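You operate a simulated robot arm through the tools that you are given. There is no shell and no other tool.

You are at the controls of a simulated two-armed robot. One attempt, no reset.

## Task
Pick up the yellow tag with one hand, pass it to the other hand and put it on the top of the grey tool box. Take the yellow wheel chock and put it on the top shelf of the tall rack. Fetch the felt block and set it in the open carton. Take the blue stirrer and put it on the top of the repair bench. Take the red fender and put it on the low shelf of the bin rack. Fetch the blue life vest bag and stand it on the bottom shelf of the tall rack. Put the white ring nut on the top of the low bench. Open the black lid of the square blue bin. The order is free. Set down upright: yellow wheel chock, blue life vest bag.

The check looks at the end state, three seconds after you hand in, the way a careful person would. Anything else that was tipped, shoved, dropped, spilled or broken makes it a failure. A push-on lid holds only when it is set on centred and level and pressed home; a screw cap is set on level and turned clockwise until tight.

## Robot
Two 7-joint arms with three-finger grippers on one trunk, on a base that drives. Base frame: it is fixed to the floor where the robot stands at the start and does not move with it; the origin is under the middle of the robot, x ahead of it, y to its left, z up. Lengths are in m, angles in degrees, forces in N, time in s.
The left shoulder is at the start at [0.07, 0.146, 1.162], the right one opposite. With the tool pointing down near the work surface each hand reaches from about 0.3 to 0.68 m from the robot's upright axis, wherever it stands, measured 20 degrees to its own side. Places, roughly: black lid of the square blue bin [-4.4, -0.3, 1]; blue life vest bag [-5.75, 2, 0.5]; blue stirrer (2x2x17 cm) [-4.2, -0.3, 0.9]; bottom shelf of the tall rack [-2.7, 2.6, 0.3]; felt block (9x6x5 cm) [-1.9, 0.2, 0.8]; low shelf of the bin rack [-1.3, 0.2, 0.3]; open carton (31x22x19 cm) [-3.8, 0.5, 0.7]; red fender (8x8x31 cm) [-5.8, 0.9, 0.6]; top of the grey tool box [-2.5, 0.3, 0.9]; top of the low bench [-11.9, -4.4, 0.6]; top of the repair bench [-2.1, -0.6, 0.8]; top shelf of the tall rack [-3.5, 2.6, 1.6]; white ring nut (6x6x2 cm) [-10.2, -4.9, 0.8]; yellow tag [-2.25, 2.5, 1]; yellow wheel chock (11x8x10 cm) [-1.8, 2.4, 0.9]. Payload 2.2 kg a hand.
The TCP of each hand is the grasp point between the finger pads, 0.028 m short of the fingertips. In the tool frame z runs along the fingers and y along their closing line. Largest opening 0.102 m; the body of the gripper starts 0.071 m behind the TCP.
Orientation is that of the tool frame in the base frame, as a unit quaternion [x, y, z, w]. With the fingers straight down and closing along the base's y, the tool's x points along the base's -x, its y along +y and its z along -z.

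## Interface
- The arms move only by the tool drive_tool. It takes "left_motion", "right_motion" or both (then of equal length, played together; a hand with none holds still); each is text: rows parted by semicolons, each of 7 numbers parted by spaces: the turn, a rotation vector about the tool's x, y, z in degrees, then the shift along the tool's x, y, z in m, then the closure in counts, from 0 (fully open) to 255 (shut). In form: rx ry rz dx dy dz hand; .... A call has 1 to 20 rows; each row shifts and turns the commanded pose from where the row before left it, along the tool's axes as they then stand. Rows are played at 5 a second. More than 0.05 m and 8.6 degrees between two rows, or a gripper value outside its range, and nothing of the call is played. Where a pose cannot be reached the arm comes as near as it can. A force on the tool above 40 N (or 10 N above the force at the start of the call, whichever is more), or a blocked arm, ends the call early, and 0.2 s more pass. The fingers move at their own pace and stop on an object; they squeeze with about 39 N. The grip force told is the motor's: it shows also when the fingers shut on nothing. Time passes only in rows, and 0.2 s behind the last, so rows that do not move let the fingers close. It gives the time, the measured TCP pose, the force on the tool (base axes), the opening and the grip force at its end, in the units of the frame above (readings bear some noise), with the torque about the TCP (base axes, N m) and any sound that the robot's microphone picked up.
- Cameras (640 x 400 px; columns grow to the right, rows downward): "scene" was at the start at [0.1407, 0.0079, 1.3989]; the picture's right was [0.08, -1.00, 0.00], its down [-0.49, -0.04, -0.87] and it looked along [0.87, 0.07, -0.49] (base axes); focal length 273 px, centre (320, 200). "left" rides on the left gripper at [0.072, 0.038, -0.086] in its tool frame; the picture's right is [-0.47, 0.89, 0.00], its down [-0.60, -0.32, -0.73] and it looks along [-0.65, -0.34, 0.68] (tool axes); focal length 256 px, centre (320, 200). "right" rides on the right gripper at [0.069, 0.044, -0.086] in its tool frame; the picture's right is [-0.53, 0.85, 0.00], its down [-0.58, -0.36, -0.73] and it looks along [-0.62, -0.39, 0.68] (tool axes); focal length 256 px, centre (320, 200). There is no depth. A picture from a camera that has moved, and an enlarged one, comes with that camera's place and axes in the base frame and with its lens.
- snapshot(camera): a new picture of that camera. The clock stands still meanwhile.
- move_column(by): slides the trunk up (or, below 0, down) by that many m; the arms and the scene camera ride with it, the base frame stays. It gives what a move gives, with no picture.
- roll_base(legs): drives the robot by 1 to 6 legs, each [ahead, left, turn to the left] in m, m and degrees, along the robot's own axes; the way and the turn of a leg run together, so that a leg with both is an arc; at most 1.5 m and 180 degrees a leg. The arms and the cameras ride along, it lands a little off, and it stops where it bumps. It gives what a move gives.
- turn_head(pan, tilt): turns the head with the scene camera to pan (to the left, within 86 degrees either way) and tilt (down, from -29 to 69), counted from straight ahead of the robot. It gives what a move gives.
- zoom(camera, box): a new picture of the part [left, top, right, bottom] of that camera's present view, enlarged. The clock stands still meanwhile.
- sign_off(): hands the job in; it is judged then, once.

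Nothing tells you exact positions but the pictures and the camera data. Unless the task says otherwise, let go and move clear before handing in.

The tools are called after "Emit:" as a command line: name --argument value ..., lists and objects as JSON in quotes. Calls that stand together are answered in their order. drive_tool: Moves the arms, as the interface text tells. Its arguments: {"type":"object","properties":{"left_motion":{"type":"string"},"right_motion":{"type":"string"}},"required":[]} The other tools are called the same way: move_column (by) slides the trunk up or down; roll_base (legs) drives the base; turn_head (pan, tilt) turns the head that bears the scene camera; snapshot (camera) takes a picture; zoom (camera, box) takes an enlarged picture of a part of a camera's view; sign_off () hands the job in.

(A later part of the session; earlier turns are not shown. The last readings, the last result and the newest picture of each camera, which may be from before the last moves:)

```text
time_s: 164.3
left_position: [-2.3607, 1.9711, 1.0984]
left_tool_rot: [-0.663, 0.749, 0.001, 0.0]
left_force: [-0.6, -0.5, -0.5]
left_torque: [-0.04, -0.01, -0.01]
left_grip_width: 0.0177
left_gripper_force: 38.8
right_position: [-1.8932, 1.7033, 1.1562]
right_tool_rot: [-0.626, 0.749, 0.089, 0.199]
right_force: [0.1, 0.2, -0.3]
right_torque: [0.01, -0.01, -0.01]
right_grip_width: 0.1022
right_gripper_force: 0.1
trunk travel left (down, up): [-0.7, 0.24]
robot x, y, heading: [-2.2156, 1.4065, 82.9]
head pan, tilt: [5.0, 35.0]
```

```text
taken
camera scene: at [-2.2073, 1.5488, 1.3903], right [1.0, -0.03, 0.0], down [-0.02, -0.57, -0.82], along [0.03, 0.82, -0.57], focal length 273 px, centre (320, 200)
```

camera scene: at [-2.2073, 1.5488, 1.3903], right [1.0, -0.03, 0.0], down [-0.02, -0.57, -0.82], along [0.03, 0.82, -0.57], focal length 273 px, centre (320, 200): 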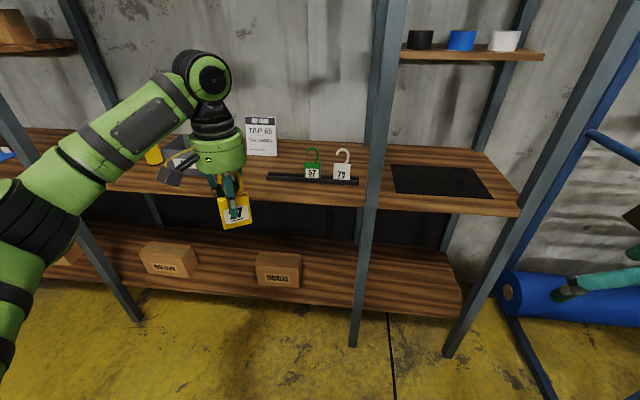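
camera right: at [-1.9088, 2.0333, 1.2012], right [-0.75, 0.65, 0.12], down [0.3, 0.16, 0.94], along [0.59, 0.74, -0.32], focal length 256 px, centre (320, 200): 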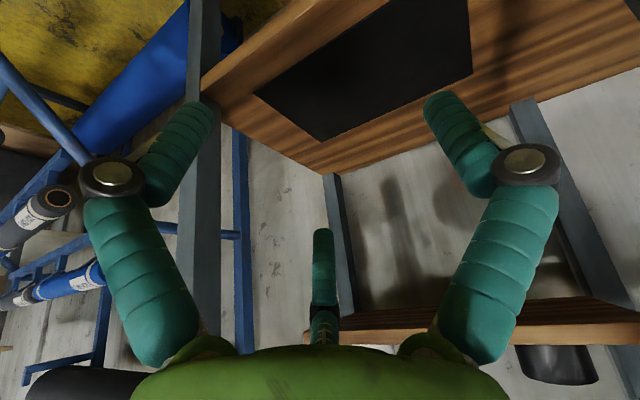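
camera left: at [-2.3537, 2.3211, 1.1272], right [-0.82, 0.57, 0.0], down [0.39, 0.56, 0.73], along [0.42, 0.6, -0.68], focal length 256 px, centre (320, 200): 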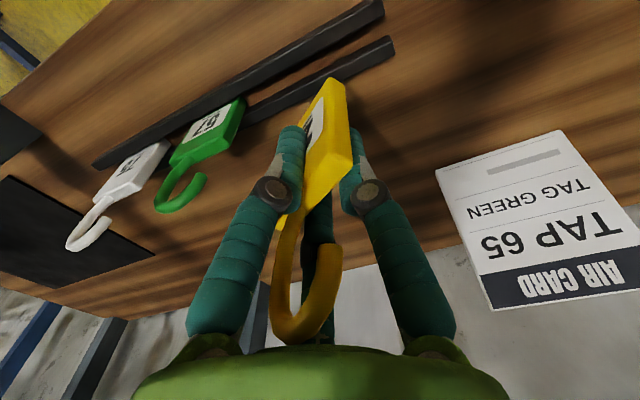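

Emit:
drive_tool --left_motion "0 0 0 0.023 -0.036 -0.005 255; 0 0 0 0.023 -0.036 -0.005 255; 0 0 0 0.023 -0.036 -0.005 255; 0 0 0 0.023 -0.036 -0.005 255; 8.18 0 0 0 0 0 255; 8.18 0 0 0 0 0 255; 8.18 0 0 0 0 0 255; 8.18 0 0 0 0 0 255; 8.18 0 0 0 0 0 255; 8.18 0 0 0 0 0 255; 8.18 0 0 0 0 0 255; 8.18 0 0 0 0 0 255; 8.18 0 0 0 0 0 255; 8.18 0 0 0 0 0 255; 8.18 0 0 0 0 0 255; 0 0 0 0 0 0 255" --right_motion "0 0 0 -0.0335 0.0029 0.0148 0; 0 0 0 -0.0335 0.0029 0.0148 0; 0 0 0 -0.0335 0.0029 0.0148 0; -8 1.81 1.4 0 0 0 0; -8 1.81 1.4 0 0 0 0; -8 1.81 1.4 0 0 0 0; -8 1.81 1.4 0 0 0 0; -8 1.81 1.4 0 0 0 0; -8 1.81 1.4 0 0 0 0; -8 1.81 1.4 0 0 0 0; -8 1.81 1.4 0 0 0 0; -8 1.81 1.4 0 0 0 0; -8 1.81 1.4 0 0 0 0; -8 1.81 1.4 0 0 0 0; -8 1.81 1.4 0 0 0 0; 0 0 0 0 0 0 0"

Emit:
turn_head --pan 0 --tilt 35

Emit:
snapshot --camera "scene"

```text
time_s: 167.7
left_position: [-2.2297, 1.8607, 1.1192]
left_tool_rot: [0.468, -0.529, 0.529, -0.47]
left_force: [1.0, 0.1, -0.1]
left_torque: [-0.01, -0.01, 0.02]
left_grip_width: 0.0176
left_gripper_force: 38.9
right_position: [-1.8801, 1.811, 1.1573]
right_tool_rot: [-0.467, 0.53, 0.53, -0.47]
right_force: [0.3, -0.6, 0.4]
right_torque: [0.01, 0.01, 0.0]
right_grip_width: 0.1021
right_gripper_force: 0.1
trunk travel left (down, up): [-0.7, 0.24]
robot x, y, heading: [-2.2169, 1.4108, 83.3]
head pan, tilt: [5.0, 35.0]
```

```text
time_s: 168.3
left_position: [-2.2284, 1.8608, 1.1189]
left_tool_rot: [-0.468, 0.53, -0.529, 0.47]
left_force: [0.6, 0.4, -1.0]
left_torque: [0.01, -0.01, -0.01]
left_grip_width: 0.0176
left_gripper_force: 39.1
right_position: [-1.88, 1.8127, 1.1566]
right_tool_rot: [-0.468, 0.529, 0.53, -0.469]
right_force: [-0.3, -0.3, -1.0]
right_torque: [0.01, 0.02, 0.02]
right_grip_width: 0.102
right_gripper_force: 0.0
trunk travel left (down, up): [-0.7, 0.24]
robot x, y, heading: [-2.2175, 1.4058, 83.3]
head pan, tilt: [0.0, 35.0]
```

```text
taken
camera scene: at [-2.1998, 1.5472, 1.3905], right [0.99, -0.12, 0.0], down [-0.07, -0.57, -0.82], along [0.1, 0.81, -0.57], focal length 273 px, centre (320, 200)
```

scene: 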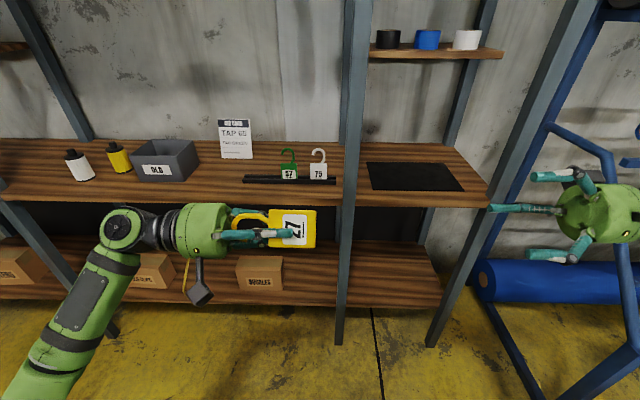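

Both hands now face each other with the tag sticking out to the right. I zoom to measure its free edge.

Emit:
zoom --camera "scene" --box '[200, 180, 360, 280]'

Emit:
snapshot --camera "right"

Emit:
snapshot --camera "left"

```text
4.00 times, centred on (280, 230) of scene
camera zoom: at [-2.1998, 1.5472, 1.3905], right [0.99, -0.12, 0.0], down [-0.07, -0.57, -0.82], along [0.1, 0.81, -0.57], focal length 1093 px, centre (480, 80)
```

zoom: 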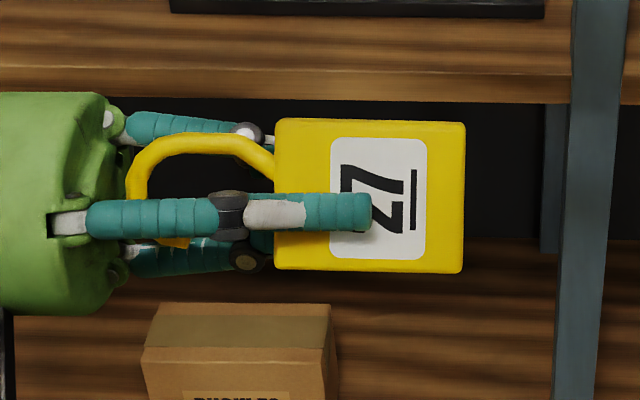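

```text
taken
camera right: at [-1.8033, 1.7338, 1.2008], right [0.07, 0.53, 0.84], down [0.8, 0.48, -0.37], along [-0.6, 0.7, -0.39], focal length 256 px, centre (320, 200)
```

right: 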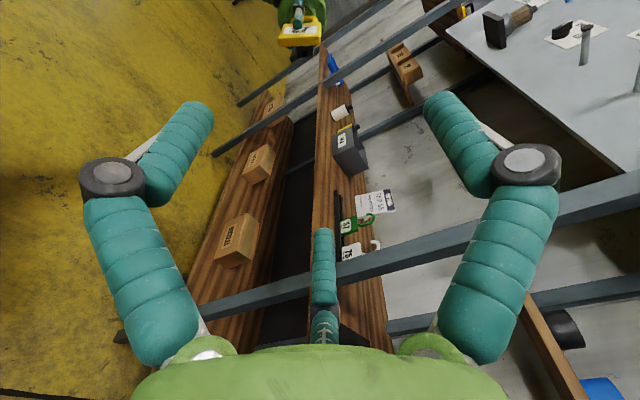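

```text
taken
camera left: at [-2.3236, 1.7993, 1.0791], right [0.06, 0.46, -0.88], down [-0.65, 0.69, 0.32], along [0.76, 0.56, 0.34], focal length 256 px, centre (320, 200)
```

left: 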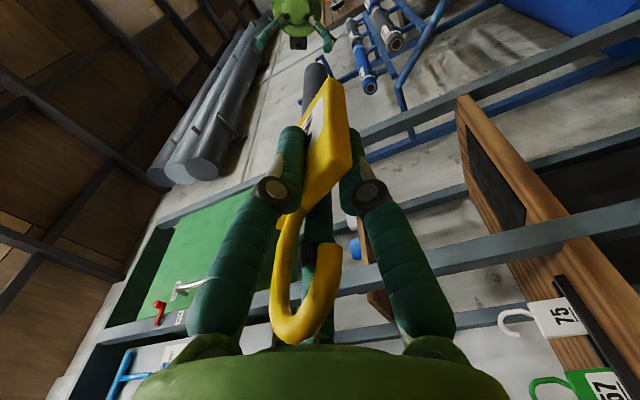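

The tag is 7 cm long and its last 3.5 cm are free. I bring the right hand in along its fingers to just before the tag.

Emit:
drive_tool --right_motion "0 0 0 -0.002 -0.009 0.045 0; 0 0 0 -0.002 -0.009 0.045 0; 0 0 0 -0.002 -0.009 0.045 0; 0 0 0 -0.001 -0.008 0.045 0; 0 0 0 0 0 0 0" --left_motion "0 0 0 0 0 0 255; 0 0 0 0 0 0 255; 0 0 0 0 0 0 255; 0 0 0 0 0 0 255; 0 0 0 0 0 0 255"

Emit:
snapshot --camera "right"

Emit:
zoom --camera "scene" --box '[200, 160, 440, 310]'

```text
time_s: 169.5
left_position: [-2.2275, 1.8615, 1.1194]
left_tool_rot: [-0.469, 0.53, -0.528, 0.468]
left_force: [0.2, 1.1, 0.1]
left_torque: [0.04, -0.02, -0.01]
left_grip_width: 0.0177
left_gripper_force: 38.7
right_position: [-2.0566, 1.8415, 1.1238]
right_tool_rot: [-0.469, 0.528, 0.529, -0.47]
right_force: [0.9, 0.5, 1.0]
right_torque: [-0.02, 0.02, -0.01]
right_grip_width: 0.1022
right_gripper_force: 0.2
trunk travel left (down, up): [-0.7, 0.24]
robot x, y, heading: [-2.2132, 1.4098, 83.2]
head pan, tilt: [0.0, 35.0]
```

```text
taken
camera right: at [-1.9793, 1.7625, 1.1675], right [0.07, 0.53, 0.85], down [0.8, 0.48, -0.37], along [-0.6, 0.7, -0.39], focal length 256 px, centre (320, 200)
```

right: 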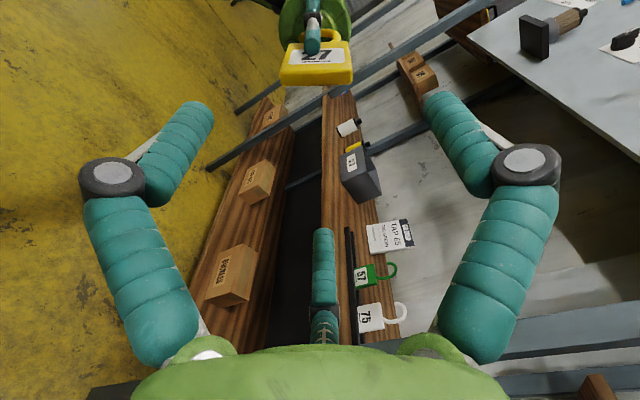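

```text
2.67 times, centred on (320, 235) of scene
camera zoom: at [-2.1986, 1.5467, 1.3905], right [0.99, -0.12, 0.0], down [-0.07, -0.57, -0.82], along [0.1, 0.81, -0.57], focal length 729 px, centre (320, 107)
```

zoom: 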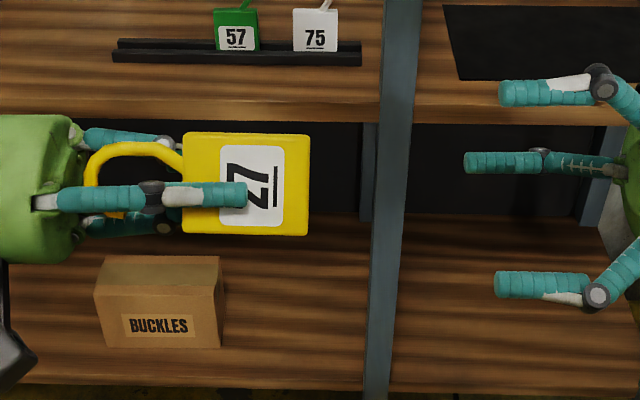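

Alignment is right on. I advance 10 cm and close the right hand while the left still holds.

Emit:
drive_tool --right_motion "0 0 0 0 0 0.035 0; 0 0 0 0 0 0.035 0; 0 0 0 0 0 0.034 0; 0 0 0 0 0 0 0"

Emit:
snapshot --camera "right"

Emit:
zoom --camera "scene" --box '[200, 160, 440, 310]'

```text
time_s: 170.5
left_position: [-2.228, 1.8615, 1.1197]
left_tool_rot: [-0.468, 0.529, -0.529, 0.469]
left_force: [0.2, -0.8, -0.2]
left_torque: [0.0, 0.02, 0.04]
left_grip_width: 0.0175
left_gripper_force: 38.9
right_position: [-2.1633, 1.8535, 1.1213]
right_tool_rot: [-0.468, 0.529, 0.529, -0.469]
right_force: [-0.4, 0.1, 0.4]
right_torque: [0.01, -0.01, 0.01]
right_grip_width: 0.1019
right_gripper_force: 0.2
trunk travel left (down, up): [-0.7, 0.24]
robot x, y, heading: [-2.2202, 1.4083, 83.1]
head pan, tilt: [0.0, 35.0]
```

```text
taken
camera right: at [-2.0848, 1.7754, 1.1658], right [0.07, 0.53, 0.85], down [0.8, 0.48, -0.37], along [-0.6, 0.7, -0.39], focal length 256 px, centre (320, 200)
```

right: 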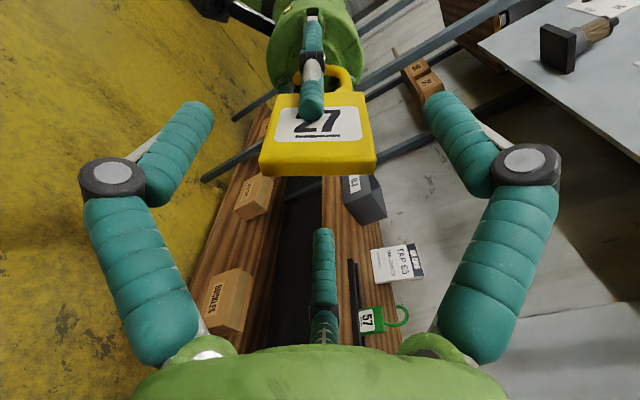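

```text
2.67 times, centred on (320, 235) of scene
camera zoom: at [-2.1991, 1.5471, 1.3905], right [0.99, -0.12, 0.0], down [-0.07, -0.57, -0.82], along [0.1, 0.81, -0.57], focal length 729 px, centre (320, 107)
```

zoom: 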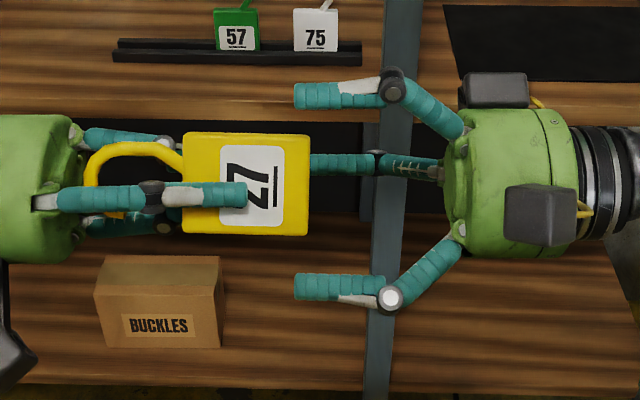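

Emit:
drive_tool --right_motion "0 0 0 0 0 0.014 0; 0 0 0 0 0 0 120; 0 0 0 0 0 0 180; 0 0 0 0 0 0 220; 0 0 0 0 0 0 255; 0 0 0 0 0 0 255; 0 0 0 0 0 0 255"

Emit:
snapshot --camera "right"

Emit:
zoom --camera "scene" --box '[200, 160, 440, 310]'

```text
time_s: 172.1
left_position: [-2.2294, 1.8632, 1.1176]
left_tool_rot: [-0.472, 0.529, -0.526, 0.471]
left_force: [6.5, 24.7, -7.1]
left_torque: [-0.05, 0.31, 0.66]
left_grip_width: 0.0175
left_gripper_force: 38.9
right_position: [-2.1768, 1.8517, 1.1229]
right_tool_rot: [-0.47, 0.526, 0.529, -0.472]
right_force: [-7.5, -25.1, 6.4]
right_torque: [0.0, 0.09, 0.67]
right_grip_width: 0.018
right_gripper_force: 39.2
trunk travel left (down, up): [-0.7, 0.24]
robot x, y, heading: [-2.2183, 1.4112, 83.4]
head pan, tilt: [0.0, 35.0]
```

```text
taken
camera right: at [-2.0987, 1.7737, 1.1662], right [0.06, 0.53, 0.85], down [0.79, 0.49, -0.37], along [-0.61, 0.69, -0.39], focal length 256 px, centre (320, 200)
```

right: 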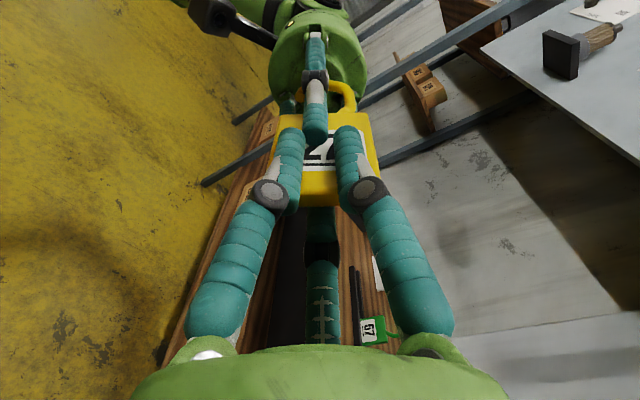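

```text
2.67 times, centred on (320, 235) of scene
camera zoom: at [-2.1997, 1.5472, 1.3905], right [0.99, -0.12, 0.0], down [-0.07, -0.57, -0.82], along [0.1, 0.81, -0.57], focal length 729 px, centre (320, 107)
```

zoom: 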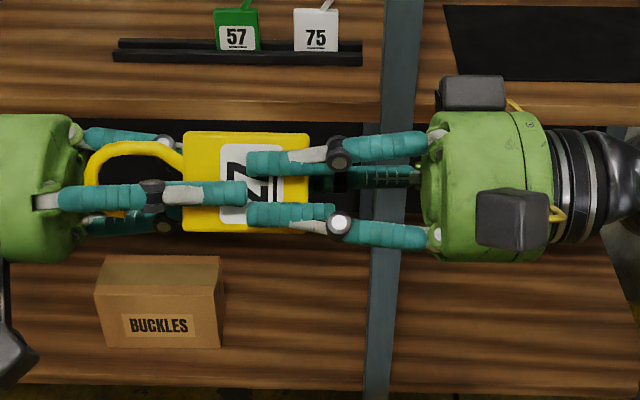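

Both hands hold the tag (same width). Now the left hand lets go and draws back.

Emit:
drive_tool --left_motion "0 0 0 0 0 0 190; 0 0 0 0 0 0 170; 0 0 0 0 0 0 150; 0 0 0 0 0 -0.02 150; 0 0 0 0 0 -0.02 100; 0 0 0 0 0 -0.03 0; 0 0 0 0 0 -0.04 0; 0 0 0 0 0 -0.04 0; 0 0 0 0 0 -0.04 0; 0 0 0 0 0 0 0" --right_motion "0 0 0 0 0 0 255; 0 0 0 0 0 0 255; 0 0 0 0 0 0 255; 0 0 0 0 0 0 255; 0 0 0 0 0 0 255; 0 0 0 0 0 0 255; 0 0 0 0 0 0 255; 0 0 0 0 0 0 255; 0 0 0 0 0 0 255; 0 0 0 0 0 0 255"

Emit:
snapshot --camera "scene"

Emit:
snapshot --camera "right"

```text
time_s: 174.3
left_position: [-2.4197, 1.8816, 1.1227]
left_tool_rot: [-0.469, 0.53, -0.529, 0.469]
left_force: [-0.1, 0.3, -0.8]
left_torque: [0.01, 0.02, 0.04]
left_grip_width: 0.1021
left_gripper_force: 0.1
right_position: [-2.1745, 1.8544, 1.1225]
right_tool_rot: [-0.467, 0.529, 0.53, -0.47]
right_force: [0.0, 0.0, 0.2]
right_torque: [-0.02, 0.0, -0.02]
right_grip_width: 0.0174
right_gripper_force: 39.7
trunk travel left (down, up): [-0.7, 0.24]
robot x, y, heading: [-2.2166, 1.4104, 83.4]
head pan, tilt: [0.0, 35.0]
```

```text
taken
camera scene: at [-2.199, 1.5472, 1.3904], right [0.99, -0.12, 0.0], down [-0.07, -0.57, -0.82], along [0.1, 0.81, -0.57], focal length 273 px, centre (320, 200)
```

scene: 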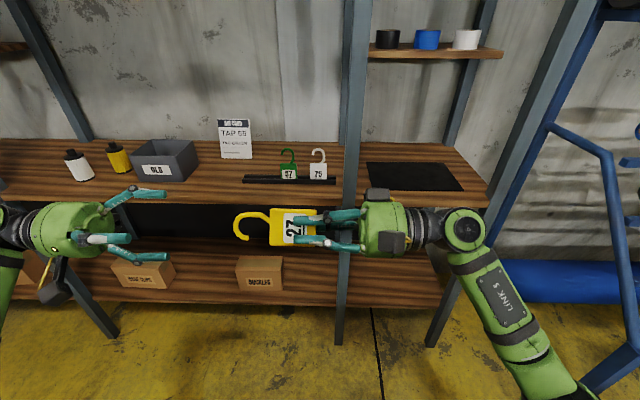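

```text
taken
camera right: at [-2.0978, 1.7757, 1.1652], right [0.07, 0.53, 0.85], down [0.8, 0.48, -0.37], along [-0.6, 0.7, -0.39], focal length 256 px, centre (320, 200)
```

right: 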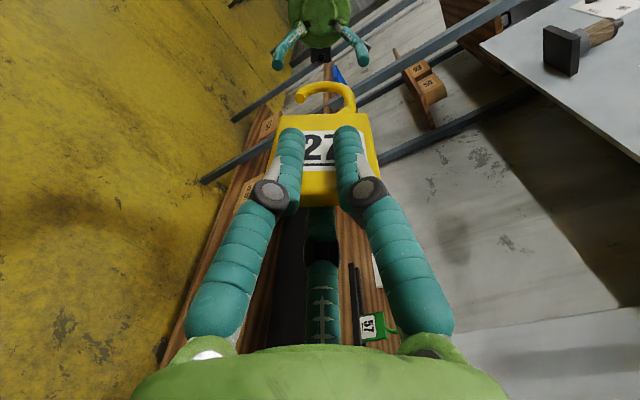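

Handover done: the right hand alone holds the tag. I turn round to the bench with the grey tool box.

Emit:
roll_base --legs '[[0, 0, -173.4]]'

Emit:
snapshot --camera "scene"

Emit:
turn_head --pan -35 --tilt 25

Emit:
snapshot --camera "scene"

```text
time_s: 181.5
left_position: [-1.8962, 1.0052, 1.122]
left_tool_rot: [-0.462, -0.535, 0.535, 0.462]
left_force: [-0.1, -1.5, 0.5]
left_torque: [0.0, -0.01, 0.0]
left_grip_width: 0.102
left_gripper_force: 0.1
right_position: [-2.1388, 0.9688, 1.1221]
right_tool_rot: [0.463, 0.534, 0.536, 0.462]
right_force: [-0.7, -0.5, 0.0]
right_torque: [0.0, 0.02, 0.02]
right_grip_width: 0.0179
right_gripper_force: 38.9
trunk travel left (down, up): [-0.7, 0.24]
robot x, y, heading: [-2.2139, 1.4083, -81.7]
head pan, tilt: [0.0, 35.0]
```

```text
taken
camera scene: at [-2.1959, 1.2735, 1.3905], right [-0.99, -0.15, 0.0], down [-0.08, 0.57, -0.82], along [0.12, -0.81, -0.57], focal length 273 px, centre (320, 200)
```

scene: 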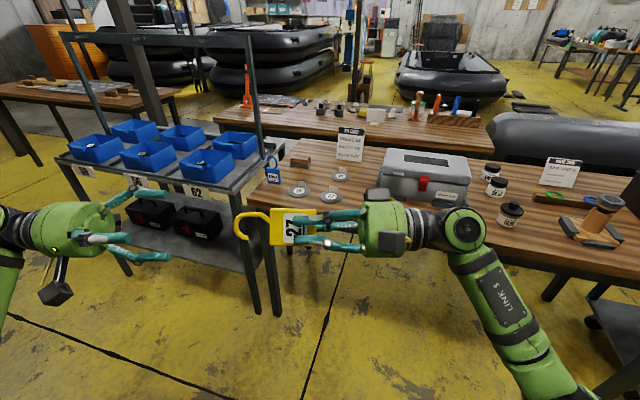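

```text
time_s: 182.5
left_position: [-1.8957, 1.0062, 1.1213]
left_tool_rot: [-0.462, -0.535, 0.536, 0.462]
left_force: [-0.4, 0.3, 0.1]
left_torque: [-0.04, 0.02, -0.01]
left_grip_width: 0.1021
left_gripper_force: 0.0
right_position: [-2.1396, 0.9685, 1.1218]
right_tool_rot: [0.463, 0.535, 0.535, 0.462]
right_force: [0.8, -0.4, 0.9]
right_torque: [0.03, 0.03, 0.01]
right_grip_width: 0.0177
right_gripper_force: 39.3
trunk travel left (down, up): [-0.7, 0.24]
robot x, y, heading: [-2.2158, 1.4122, -81.6]
head pan, tilt: [-35.0, 25.0]
```

```text
taken
camera scene: at [-2.2499, 1.2782, 1.4062], right [-0.89, 0.45, 0.0], down [0.19, 0.38, -0.91], along [-0.4, -0.81, -0.42], focal length 273 px, centre (320, 200)
```

scene: 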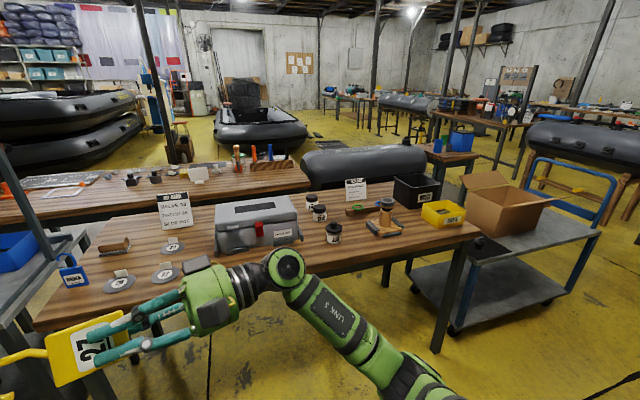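

Emit:
zoom --camera "scene" --box '[40, 180, 360, 300]'

Emit:
zoom --camera "scene" --box '[340, 140, 620, 315]'

```text
2.00 times, centred on (200, 240) of scene
camera zoom: at [-2.2499, 1.2782, 1.4062], right [-0.89, 0.45, 0.0], down [0.19, 0.38, -0.91], along [-0.4, -0.81, -0.42], focal length 546 px, centre (560, 120)
```

zoom: 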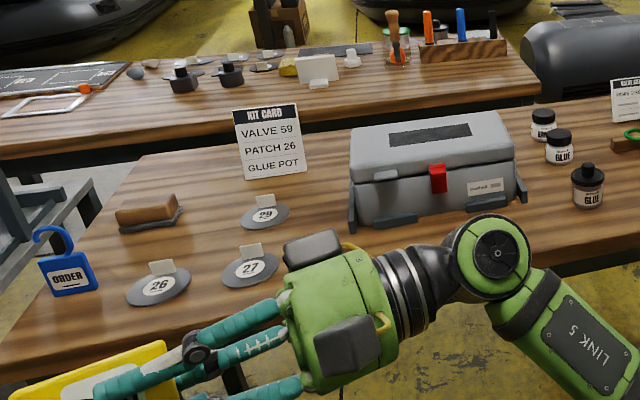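

```text
2.29 times, centred on (480, 228) of scene
camera zoom: at [-2.2499, 1.2782, 1.4062], right [-0.89, 0.45, 0.0], down [0.19, 0.38, -0.91], along [-0.4, -0.81, -0.42], focal length 624 px, centre (-46, 137)
```

zoom: 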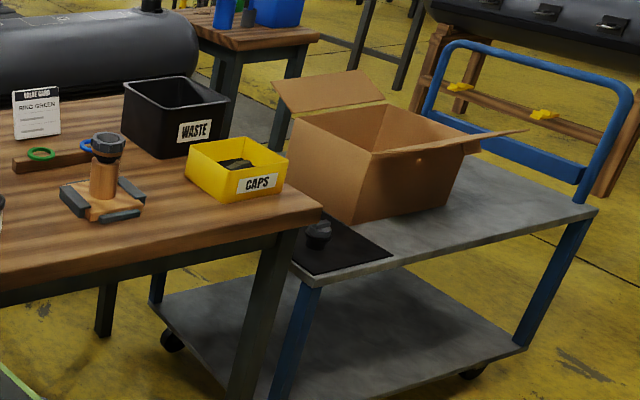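

The tool box top (flat, about 0.3 × 0.15 m) is near (-2.46, 0.29, 0.92). I reorient the right hand to point forward and slightly down so the tag lies nearly flat, then bring the left hand back to neutral.

Emit:
drive_tool --right_motion "8.18 0 0 0 0 0 255; 8.18 0 0 0 0 0 255; 8.18 0 0 0 0 0 255; 8.18 0 0 0 0 0 255; 8.18 0 0 0 0 0 255; 8.18 0 0 0 0 0 255; 8.18 0 0 0 0 0 255; 8.18 0 0 0 0 0 255; 8.18 0 0 0 0 0 255; 8.18 0 0 0 0 0 255; 8.18 0 0 0 0 0 255; 0 0 0 -0.04 0 0 255; 0 0 0 -0.04 0 0 255; 0 0 0 -0.04 0 0 255; 0 0 0 -0.03 0 0 255; 0 0 0 0 0 0 255" --left_motion "-8.18 0 0 0 0 0 0; -8.18 0 0 0 0 0 0; -8.18 0 0 0 0 0 0; -8.18 0 0 0 0 0 0; -8.18 0 0 0 0 0 0; -8.18 0 0 0 0 0 0; -8.18 0 0 0 0 0 0; -8.18 0 0 0 0 0 0; -8.18 0 0 0 0 0 0; -8.18 0 0 0 0 0 0; -8.18 0 0 0 0 0 0; 0 0 0 0.03 0 -0.01 0; 0 0 0 0.03 0 -0.01 0; 0 0 0 0.03 0 -0.01 0; 0 0 0 0 0 0 0; 0 0 0 0 0 0 0"

Emit:
drive_tool --right_motion "0 -8.5 0 0 0 0 255; 0 -8.5 0 0 0 0 255; 0 -8.5 0 0 0 0 255; 0 -8.5 0 0 0 0 255; 0 -8.5 0 0 0 0 255; 0 -8.5 0 0 0 0 255; 0 -8.5 0 0 0 0 255; 0 -8.5 0 0 0 0 255; 0 0 -7 0 0 0 255; 0 0 -7 0 0 0 255; 0 0 -7 0 0 0 255; 0 0 -7 0 0 0 255; 0 0 0 0 0 0 255"

Emit:
turn_head --pan -10 --tilt 30

Emit:
snapshot --camera "scene"

Emit:
snapshot --camera "right"

```text
time_s: 185.9
left_position: [-1.9098, 1.0921, 1.1511]
left_tool_rot: [0.653, 0.757, -0.001, 0.001]
left_force: [0.0, 0.9, 0.1]
left_torque: [0.0, -0.03, 0.01]
left_grip_width: 0.102
left_gripper_force: 0.2
right_position: [-2.1266, 0.8347, 1.1214]
right_tool_rot: [0.654, 0.756, 0.0, 0.0]
right_force: [-0.5, 0.0, 0.5]
right_torque: [0.0, -0.02, -0.01]
right_grip_width: 0.0177
right_gripper_force: 38.8
right hand out of reach, approached as far as the arm can: row 15
trunk travel left (down, up): [-0.7, 0.24]
robot x, y, heading: [-2.2201, 1.4099, -81.7]
head pan, tilt: [-35.0, 25.0]
```

```text
time_s: 188.7
left_position: [-1.9076, 1.0912, 1.149]
left_tool_rot: [0.654, 0.757, 0.0, 0.001]
left_force: [0.0, -0.3, 0.2]
left_torque: [-0.01, -0.01, 0.0]
left_grip_width: 0.1018
left_gripper_force: 0.2
right_position: [-2.1217, 0.8336, 1.1198]
right_tool_rot: [0.374, 0.74, -0.457, 0.321]
right_force: [0.0, -0.4, 0.2]
right_torque: [0.02, -0.03, 0.01]
right_grip_width: 0.0176
right_gripper_force: 39.5
trunk travel left (down, up): [-0.7, 0.24]
robot x, y, heading: [-2.2174, 1.409, -81.7]
head pan, tilt: [-35.0, 25.0]
```

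```text
time_s: 189.6
left_position: [-1.9079, 1.0925, 1.1508]
left_tool_rot: [0.653, 0.757, 0.0, 0.0]
left_force: [0.0, -0.5, 0.1]
left_torque: [0.0, -0.01, 0.04]
left_grip_width: 0.1019
left_gripper_force: 0.1
right_position: [-2.1223, 0.8344, 1.1209]
right_tool_rot: [0.375, 0.74, -0.456, 0.322]
right_force: [-0.2, 0.3, 0.1]
right_torque: [0.01, -0.01, 0.0]
right_grip_width: 0.0177
right_gripper_force: 38.6
trunk travel left (down, up): [-0.7, 0.24]
robot x, y, heading: [-2.2156, 1.4096, -81.6]
head pan, tilt: [-10.0, 30.0]
```

```text
taken
camera scene: at [-2.2114, 1.2702, 1.3983], right [-1.0, 0.03, 0.0], down [0.01, 0.5, -0.87], along [-0.02, -0.87, -0.5], focal length 273 px, centre (320, 200)
```

scene: 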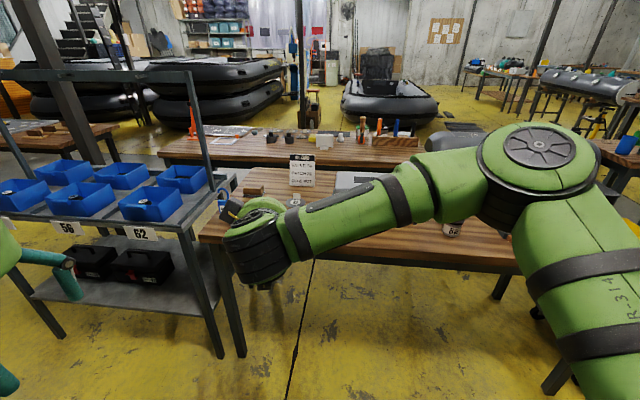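

```text
taken
camera right: at [-2.1323, 0.9451, 1.0775], right [0.99, 0.12, 0.07], down [-0.11, 0.41, 0.9], along [0.08, -0.9, 0.42], focal length 256 px, centre (320, 200)
```

right: 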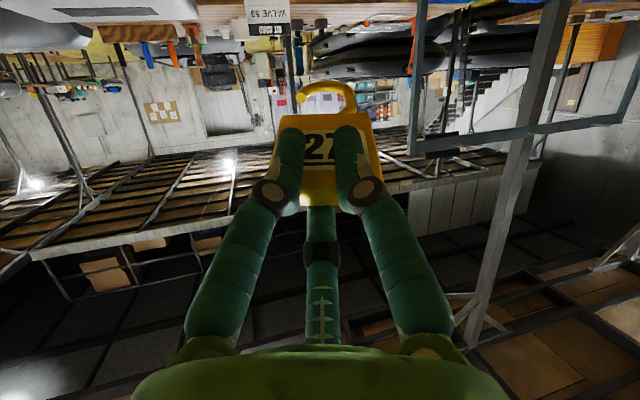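

Emit:
roll_base --legs '[[0, 0, -8.4], [0.3, -0.14, 0]]'

Emit:
turn_head --pan 10 --tilt 40

Emit:
snapshot --camera "scene"

Emit:
snapshot --camera "left"

Emit:
snapshot --camera "right"

```text
time_s: 192.4
left_position: [-2.0981, 0.7515, 1.1513]
left_tool_rot: [0.707, 0.707, -0.001, 0.001]
left_force: [0.5, -0.4, 0.6]
left_torque: [0.01, 0.02, 0.01]
left_grip_width: 0.1018
left_gripper_force: 0.2
right_position: [-2.3461, 0.5296, 1.1207]
right_tool_rot: [0.428, 0.71, -0.48, 0.287]
right_force: [0.6, 0.1, -1.2]
right_torque: [-0.01, 0.01, 0.0]
right_grip_width: 0.0179
right_gripper_force: 39.5
trunk travel left (down, up): [-0.7, 0.24]
robot x, y, heading: [-2.3555, 1.1085, -90.2]
head pan, tilt: [-10.0, 30.0]
```

```text
time_s: 193.2
left_position: [-2.0987, 0.7525, 1.1502]
left_tool_rot: [0.708, 0.706, -0.001, 0.001]
left_force: [0.0, 0.9, -0.7]
left_torque: [0.02, 0.03, -0.02]
left_grip_width: 0.1019
left_gripper_force: 0.1
right_position: [-2.3485, 0.529, 1.1201]
right_tool_rot: [0.429, 0.71, -0.479, 0.287]
right_force: [0.3, -0.5, 0.1]
right_torque: [0.03, 0.04, 0.01]
right_grip_width: 0.0179
right_gripper_force: 38.7
trunk travel left (down, up): [-0.7, 0.24]
robot x, y, heading: [-2.3578, 1.1118, -89.9]
head pan, tilt: [10.0, 40.0]
```

```text
taken
camera scene: at [-2.3413, 0.9779, 1.3829], right [-0.99, -0.17, 0.0], down [-0.11, 0.63, -0.77], along [0.13, -0.75, -0.64], focal length 273 px, centre (320, 200)
```

scene: 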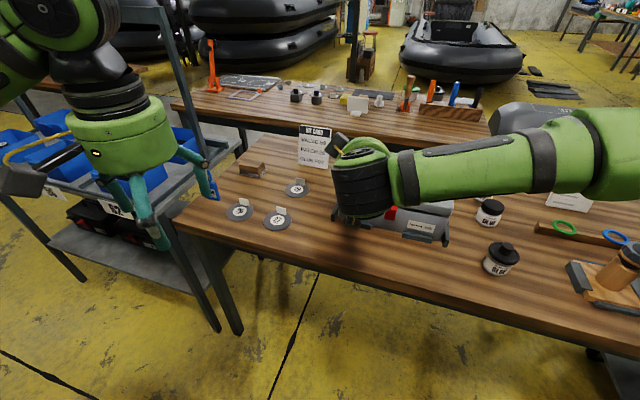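

```text
taken
camera left: at [-2.0605, 0.8236, 1.2353], right [0.88, -0.47, 0.0], down [-0.32, -0.6, 0.73], along [-0.34, -0.65, -0.68], focal length 256 px, centre (320, 200)
```

left: 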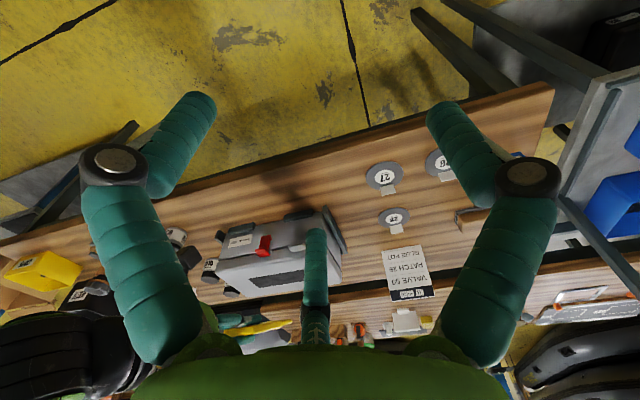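

```text
taken
camera right: at [-2.3412, 0.6393, 1.0775], right [1.0, -0.03, 0.07], down [-0.05, 0.42, 0.9], along [-0.06, -0.91, 0.42], focal length 256 px, centre (320, 200)
```

right: 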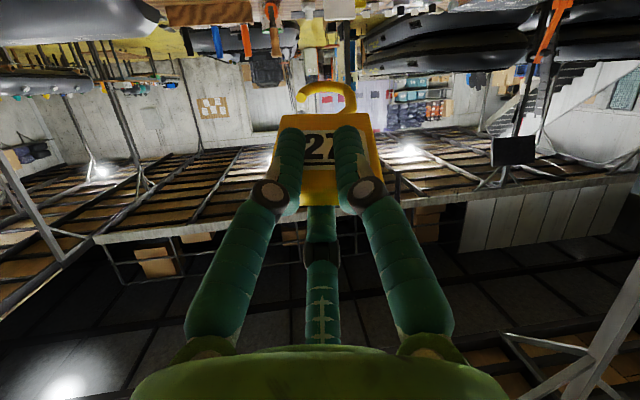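

Tool box top centre is about (-2.449, 0.318, 0.933). I shift the base right and bring the tag above it.

Emit:
roll_base --legs '[[0, -0.1, 0]]'

Emit:
drive_tool --right_motion "0 0 0 0.0059 0.0033 0.0432 255; 0 0 0 0.0059 0.0033 0.0432 255; 0 0 0 0.0059 0.0033 0.0432 255; 0 0 0 0.0059 0.0033 0.0432 255; 0 0 0 0 0 0 255"

Emit:
snapshot --camera "scene"

Emit:
snapshot --camera "left"

Emit:
snapshot --camera "right"

```text
time_s: 194.4
left_position: [-2.1942, 0.7529, 1.1504]
left_tool_rot: [0.706, 0.708, -0.001, -0.001]
left_force: [-1.1, 0.4, 1.0]
left_torque: [0.02, 0.01, -0.03]
left_grip_width: 0.1021
left_gripper_force: 0.1
right_position: [-2.443, 0.5286, 1.1203]
right_tool_rot: [0.427, 0.711, -0.479, 0.288]
right_force: [-0.3, 0.5, -0.5]
right_torque: [-0.01, -0.03, -0.01]
right_grip_width: 0.0179
right_gripper_force: 38.7
trunk travel left (down, up): [-0.7, 0.24]
robot x, y, heading: [-2.4534, 1.1117, -89.8]
head pan, tilt: [10.0, 40.0]
```

```text
time_s: 195.6
left_position: [-2.1946, 0.7533, 1.1507]
left_tool_rot: [0.706, 0.708, 0.0, 0.001]
left_force: [0.2, -0.3, 0.0]
left_torque: [-0.01, -0.01, 0.04]
left_grip_width: 0.1017
left_gripper_force: 0.0
right_position: [-2.4426, 0.38, 1.0321]
right_tool_rot: [0.426, 0.711, -0.478, 0.289]
right_force: [-0.1, 0.1, 0.0]
right_torque: [-0.01, 0.01, 0.01]
right_grip_width: 0.0177
right_gripper_force: 38.5
trunk travel left (down, up): [-0.7, 0.24]
robot x, y, heading: [-2.4566, 1.1115, -90.1]
head pan, tilt: [10.0, 40.0]
```

```text
taken
camera scene: at [-2.4396, 0.9793, 1.383], right [-0.98, -0.18, 0.0], down [-0.11, 0.63, -0.77], along [0.13, -0.75, -0.64], focal length 273 px, centre (320, 200)
```

scene: 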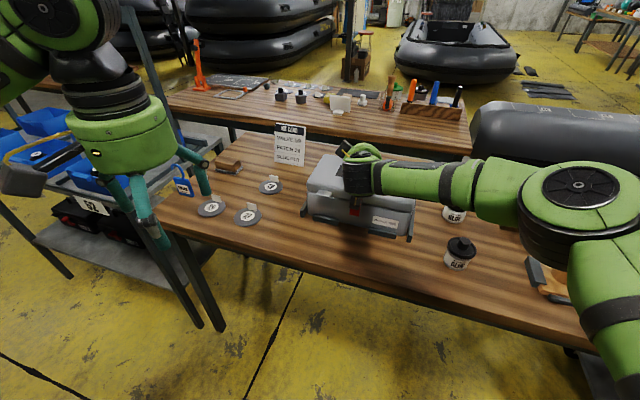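

```text
taken
camera left: at [-2.1583, 0.8256, 1.2357], right [0.89, -0.46, 0.0], down [-0.32, -0.6, 0.73], along [-0.34, -0.65, -0.68], focal length 256 px, centre (320, 200)
```

left: 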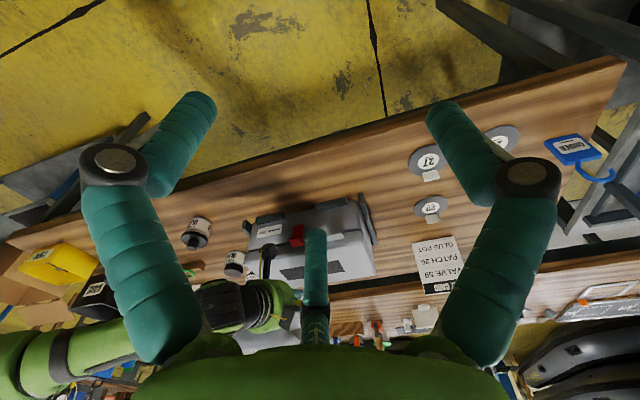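

```text
taken
camera right: at [-2.4366, 0.4907, 0.9876], right [1.0, -0.03, 0.07], down [-0.05, 0.42, 0.9], along [-0.05, -0.91, 0.42], focal length 256 px, centre (320, 200)
```

right: 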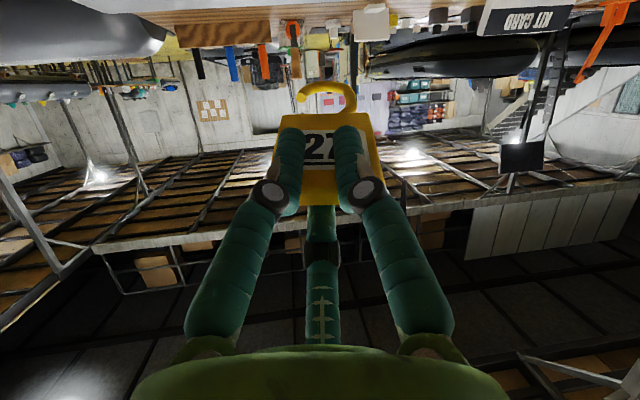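

Emit:
drive_tool --left_motion "0 0 10 0.0 0.03 0 0; 0 0 0 0.0 0.03 0 0; 0 0 0 0 0 0 0"

Emit:
snapshot --camera "left"

```text
refused: row 1 steps farther than a row can; nothing moved
```

```text
taken
camera left: at [-2.1583, 0.8256, 1.2357], right [0.89, -0.46, 0.0], down [-0.32, -0.6, 0.73], along [-0.34, -0.65, -0.68], focal length 256 px, centre (320, 200)
```

left: 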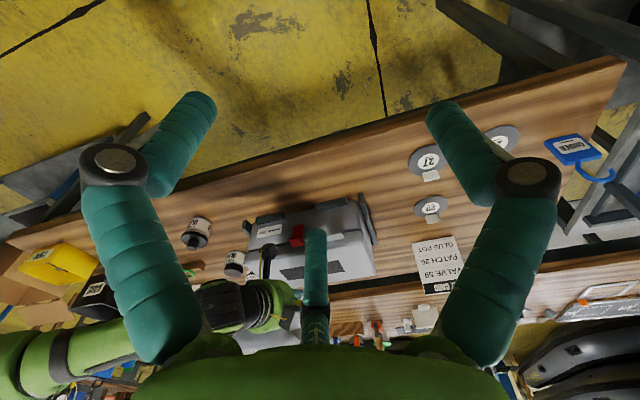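

Emit:
drive_tool --left_motion "0 0 -8 0 0.03 0 0; 0 0 -8 0 0.03 0 0; 0 0 -8 0 0 0 0; 0 0 0 0 0 0 0"

Emit:
snapshot --camera "left"

```text
time_s: 196.6
left_position: [-2.1325, 0.7576, 1.1503]
left_tool_rot: [0.543, 0.84, -0.001, 0.0]
left_force: [0.1, 1.1, 0.0]
left_torque: [-0.03, 0.04, 0.04]
left_grip_width: 0.1021
left_gripper_force: 0.0
right_position: [-2.4416, 0.3779, 1.0307]
right_tool_rot: [0.428, 0.711, -0.479, 0.287]
right_force: [0.2, 0.3, 0.6]
right_torque: [0.01, 0.02, 0.01]
right_grip_width: 0.0177
right_gripper_force: 39.3
trunk travel left (down, up): [-0.7, 0.24]
robot x, y, heading: [-2.4573, 1.1111, -90.0]
head pan, tilt: [10.0, 40.0]
```

```text
taken
camera left: at [-2.1291, 0.8391, 1.2355], right [1.0, -0.06, 0.0], down [-0.04, -0.68, 0.73], along [-0.05, -0.73, -0.68], focal length 256 px, centre (320, 200)
```

left: 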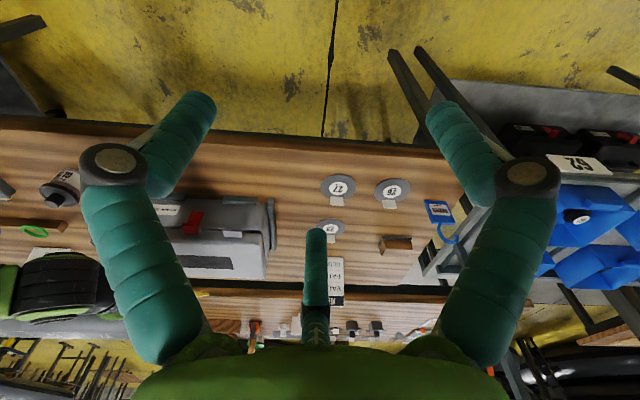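

Emit:
drive_tool --left_motion "0 0 8 0 0 0 0; 0 0 8 0 0 0 0; 0 0 8 0 0 0 0; 0 0 8 0 0 0 0; 0 0 8 0 0 0 0; 0 0 8 0 0 0 0; 0 0 0 0 0 0 0"

Emit:
snapshot --camera "left"

```text
time_s: 198.2
left_position: [-2.1367, 0.7584, 1.1504]
left_tool_rot: [0.839, 0.544, -0.001, 0.0]
left_force: [-0.6, -0.1, 0.0]
left_torque: [0.0, 0.0, -0.03]
left_grip_width: 0.1021
left_gripper_force: 0.1
right_position: [-2.4419, 0.3793, 1.0307]
right_tool_rot: [0.427, 0.711, -0.479, 0.288]
right_force: [0.3, -0.5, -0.1]
right_torque: [0.01, 0.02, 0.0]
right_grip_width: 0.0179
right_gripper_force: 38.8
trunk travel left (down, up): [-0.7, 0.24]
robot x, y, heading: [-2.4543, 1.1102, -89.7]
head pan, tilt: [10.0, 40.0]
```

```text
taken
camera left: at [-2.0716, 0.8074, 1.2349], right [0.62, -0.79, 0.0], down [-0.54, -0.42, 0.73], along [-0.57, -0.45, -0.68], focal length 256 px, centre (320, 200)
```

left: 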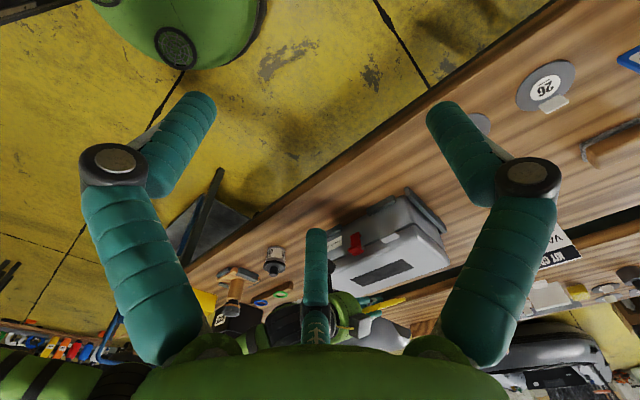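

Emit:
zoom --camera "left" --box '[300, 180, 460, 340]'

```text
2.50 times, centred on (380, 260) of left
camera zoom: at [-2.0716, 0.8074, 1.2349], right [0.62, -0.79, 0.0], down [-0.54, -0.42, 0.73], along [-0.57, -0.45, -0.68], focal length 640 px, centre (170, 50)
```

zoom: 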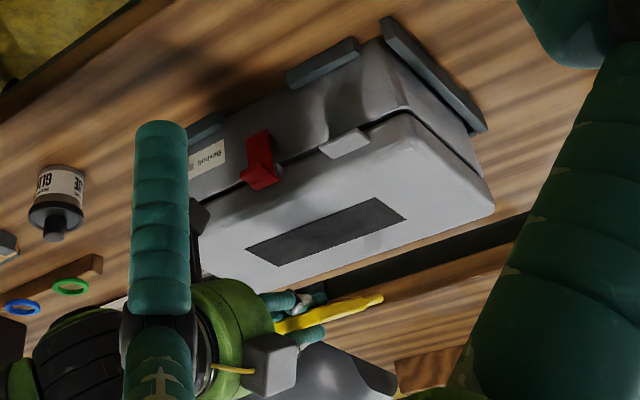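

The tag hovers above the box top. I lower it until its hook nearly touches, then release.

Emit:
drive_tool --right_motion "0 0 0 0.0123 0.0065 0.0056 255; 0 0 0 0.0123 0.0065 0.0056 255; 0 0 0 0.0041 0.0022 0.0019 255; 0 0 0 0 0 0 255"

Emit:
zoom --camera "left" --box '[300, 180, 460, 340]'

```text
time_s: 199.2
left_position: [-2.1353, 0.7578, 1.1493]
left_tool_rot: [0.838, 0.545, -0.001, 0.0]
left_force: [0.3, 0.1, -0.9]
left_torque: [0.01, -0.01, 0.03]
left_grip_width: 0.102
left_gripper_force: 0.0
right_position: [-2.4437, 0.3786, 0.9963]
right_tool_rot: [0.428, 0.71, -0.479, 0.288]
right_force: [0.1, 0.3, -0.6]
right_torque: [-0.02, -0.02, 0.03]
right_grip_width: 0.0176
right_gripper_force: 39.5
trunk travel left (down, up): [-0.7, 0.24]
robot x, y, heading: [-2.4581, 1.1112, -89.8]
head pan, tilt: [10.0, 40.0]
```

```text
2.50 times, centred on (380, 260) of left
camera zoom: at [-2.0717, 0.8075, 1.2349], right [0.62, -0.78, 0.0], down [-0.53, -0.42, 0.73], along [-0.57, -0.46, -0.68], focal length 640 px, centre (170, 50)
```

zoom: 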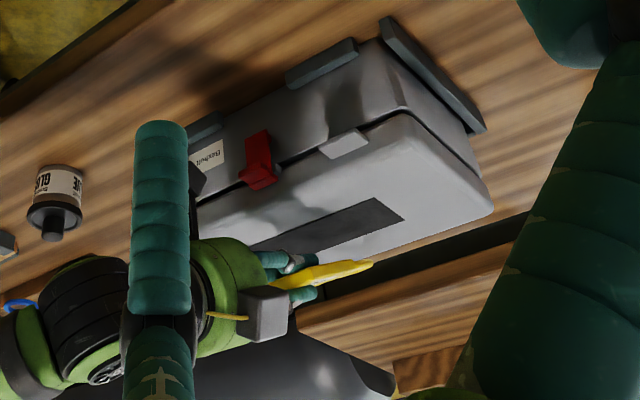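

Emit:
drive_tool --right_motion "0 0 0 0.0033 0.0017 0.0015 255; 0 0 0 0.0033 0.0017 0.0015 255; 0 0 0 0.0033 0.0017 0.0015 255; 0 0 0 0 0 0 255"

Emit:
zoom --camera "left" --box '[300, 180, 460, 340]'

```text
time_s: 200.2
left_position: [-2.1361, 0.7567, 1.1502]
left_tool_rot: [0.838, 0.545, -0.001, 0.001]
left_force: [0.4, -0.2, 0.8]
left_torque: [-0.01, 0.01, -0.01]
left_grip_width: 0.1023
left_gripper_force: 0.0
right_position: [-2.4424, 0.3795, 0.9842]
right_tool_rot: [0.428, 0.71, -0.479, 0.288]
right_force: [-0.1, 0.0, -1.4]
right_torque: [0.0, -0.01, 0.01]
right_grip_width: 0.0177
right_gripper_force: 39.1
trunk travel left (down, up): [-0.7, 0.24]
robot x, y, heading: [-2.4507, 1.1087, -89.9]
head pan, tilt: [10.0, 40.0]
```

```text
2.50 times, centred on (380, 260) of left
camera zoom: at [-2.0717, 0.8076, 1.235], right [0.62, -0.78, 0.0], down [-0.53, -0.42, 0.73], along [-0.57, -0.45, -0.68], focal length 640 px, centre (170, 50)
```

zoom: 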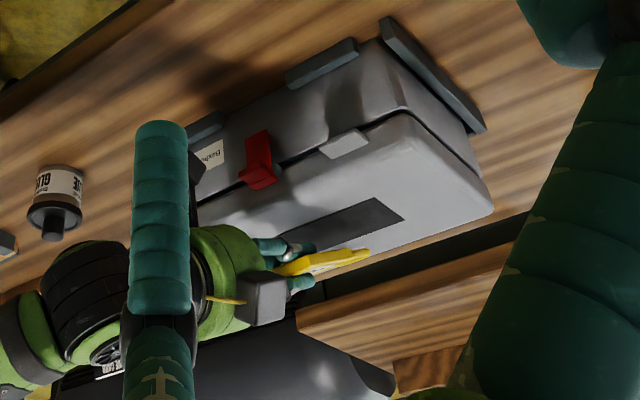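

The box top is turned slightly and its centre is nearer to me (~y 0.345), so I shift the tag 3 cm back before lowering.

Emit:
drive_tool --right_motion "0 0 0 0.0018 0.0009 -0.0315 255; 0 0 0 0.0082 0.0043 0.0038 255; 0 0 0 0.0033 0.0017 0.0015 255; 0 0 0 0.0033 0.0017 0.0015 255; 0 0 0 0.0033 0.0017 0.0015 255; 0 0 0 0 0 0 255"

Emit:
zoom --camera "left" --box '[300, 180, 460, 340]'

```text
time_s: 201.6
left_position: [-2.1348, 0.7572, 1.1503]
left_tool_rot: [0.838, 0.545, -0.001, 0.0]
left_force: [-1.1, -0.4, 0.2]
left_torque: [-0.02, -0.01, -0.01]
left_grip_width: 0.1018
left_gripper_force: 0.2
right_position: [-2.4432, 0.409, 0.9724]
right_tool_rot: [0.428, 0.71, -0.48, 0.287]
right_force: [0.7, 0.8, 2.1]
right_torque: [-0.2, 0.0, 0.03]
right_grip_width: 0.0176
right_gripper_force: 38.9
trunk travel left (down, up): [-0.7, 0.24]
robot x, y, heading: [-2.4552, 1.112, -90.0]
head pan, tilt: [10.0, 40.0]
```

```text
2.50 times, centred on (380, 260) of left
camera zoom: at [-2.0717, 0.8078, 1.235], right [0.62, -0.78, 0.0], down [-0.53, -0.42, 0.73], along [-0.57, -0.46, -0.68], focal length 640 px, centre (170, 50)
```

zoom: 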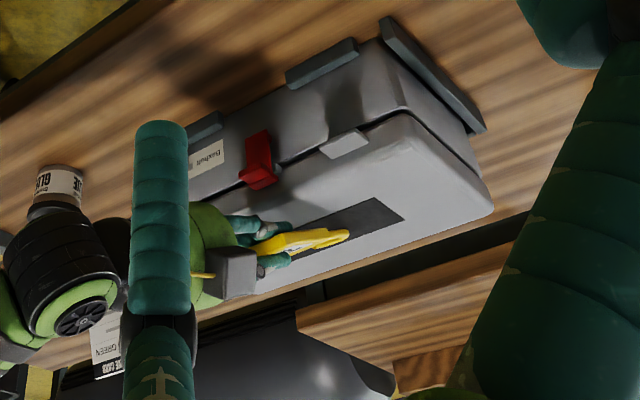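

The hook touches. I nudge the tag 1.5 cm inward, open partly and pull the fingers back horizontally.

Emit:
drive_tool --right_motion "0 0 0 -0.0075 -0.0039 0.0128 255; 0 0 0 0 0 0 255; 0 0 0 0 0 0 140; 0 0 0 0 0 0 140; 0 0 0 0 0 0 140"

Emit:
zoom --camera "left" --box '[300, 180, 460, 340]'

Emit:
snapshot --camera "right"

```text
time_s: 202.8
left_position: [-2.1351, 0.7566, 1.1494]
left_tool_rot: [0.838, 0.546, -0.001, 0.0]
left_force: [0.4, -0.4, -0.6]
left_torque: [0.01, -0.01, 0.02]
left_grip_width: 0.1024
left_gripper_force: 0.0
right_position: [-2.4427, 0.3922, 0.9735]
right_tool_rot: [0.428, 0.71, -0.48, 0.287]
right_force: [0.8, 0.6, -0.9]
right_torque: [-0.01, 0.0, -0.04]
right_grip_width: 0.0464
right_gripper_force: 0.2
trunk travel left (down, up): [-0.7, 0.24]
robot x, y, heading: [-2.4566, 1.1104, -89.8]
head pan, tilt: [10.0, 40.0]
```

```text
2.50 times, centred on (380, 260) of left
camera zoom: at [-2.0717, 0.8077, 1.235], right [0.62, -0.78, 0.0], down [-0.53, -0.42, 0.73], along [-0.57, -0.46, -0.68], focal length 640 px, centre (170, 50)
```

zoom: 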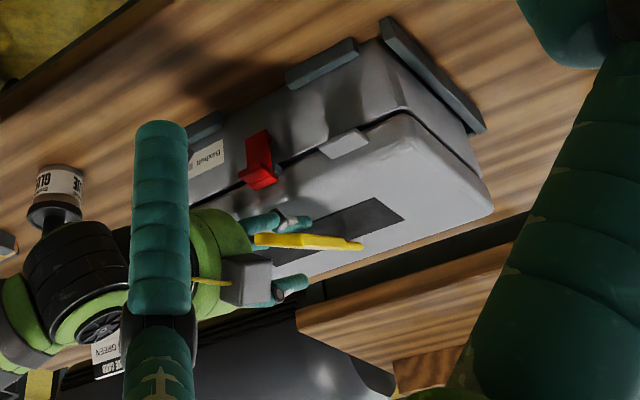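

```text
taken
camera right: at [-2.4373, 0.5038, 0.9309], right [1.0, -0.03, 0.07], down [-0.05, 0.42, 0.9], along [-0.06, -0.91, 0.42], focal length 256 px, centre (320, 200)
```

right: 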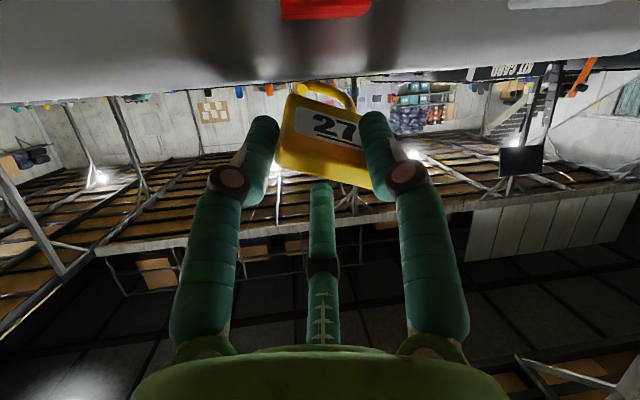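

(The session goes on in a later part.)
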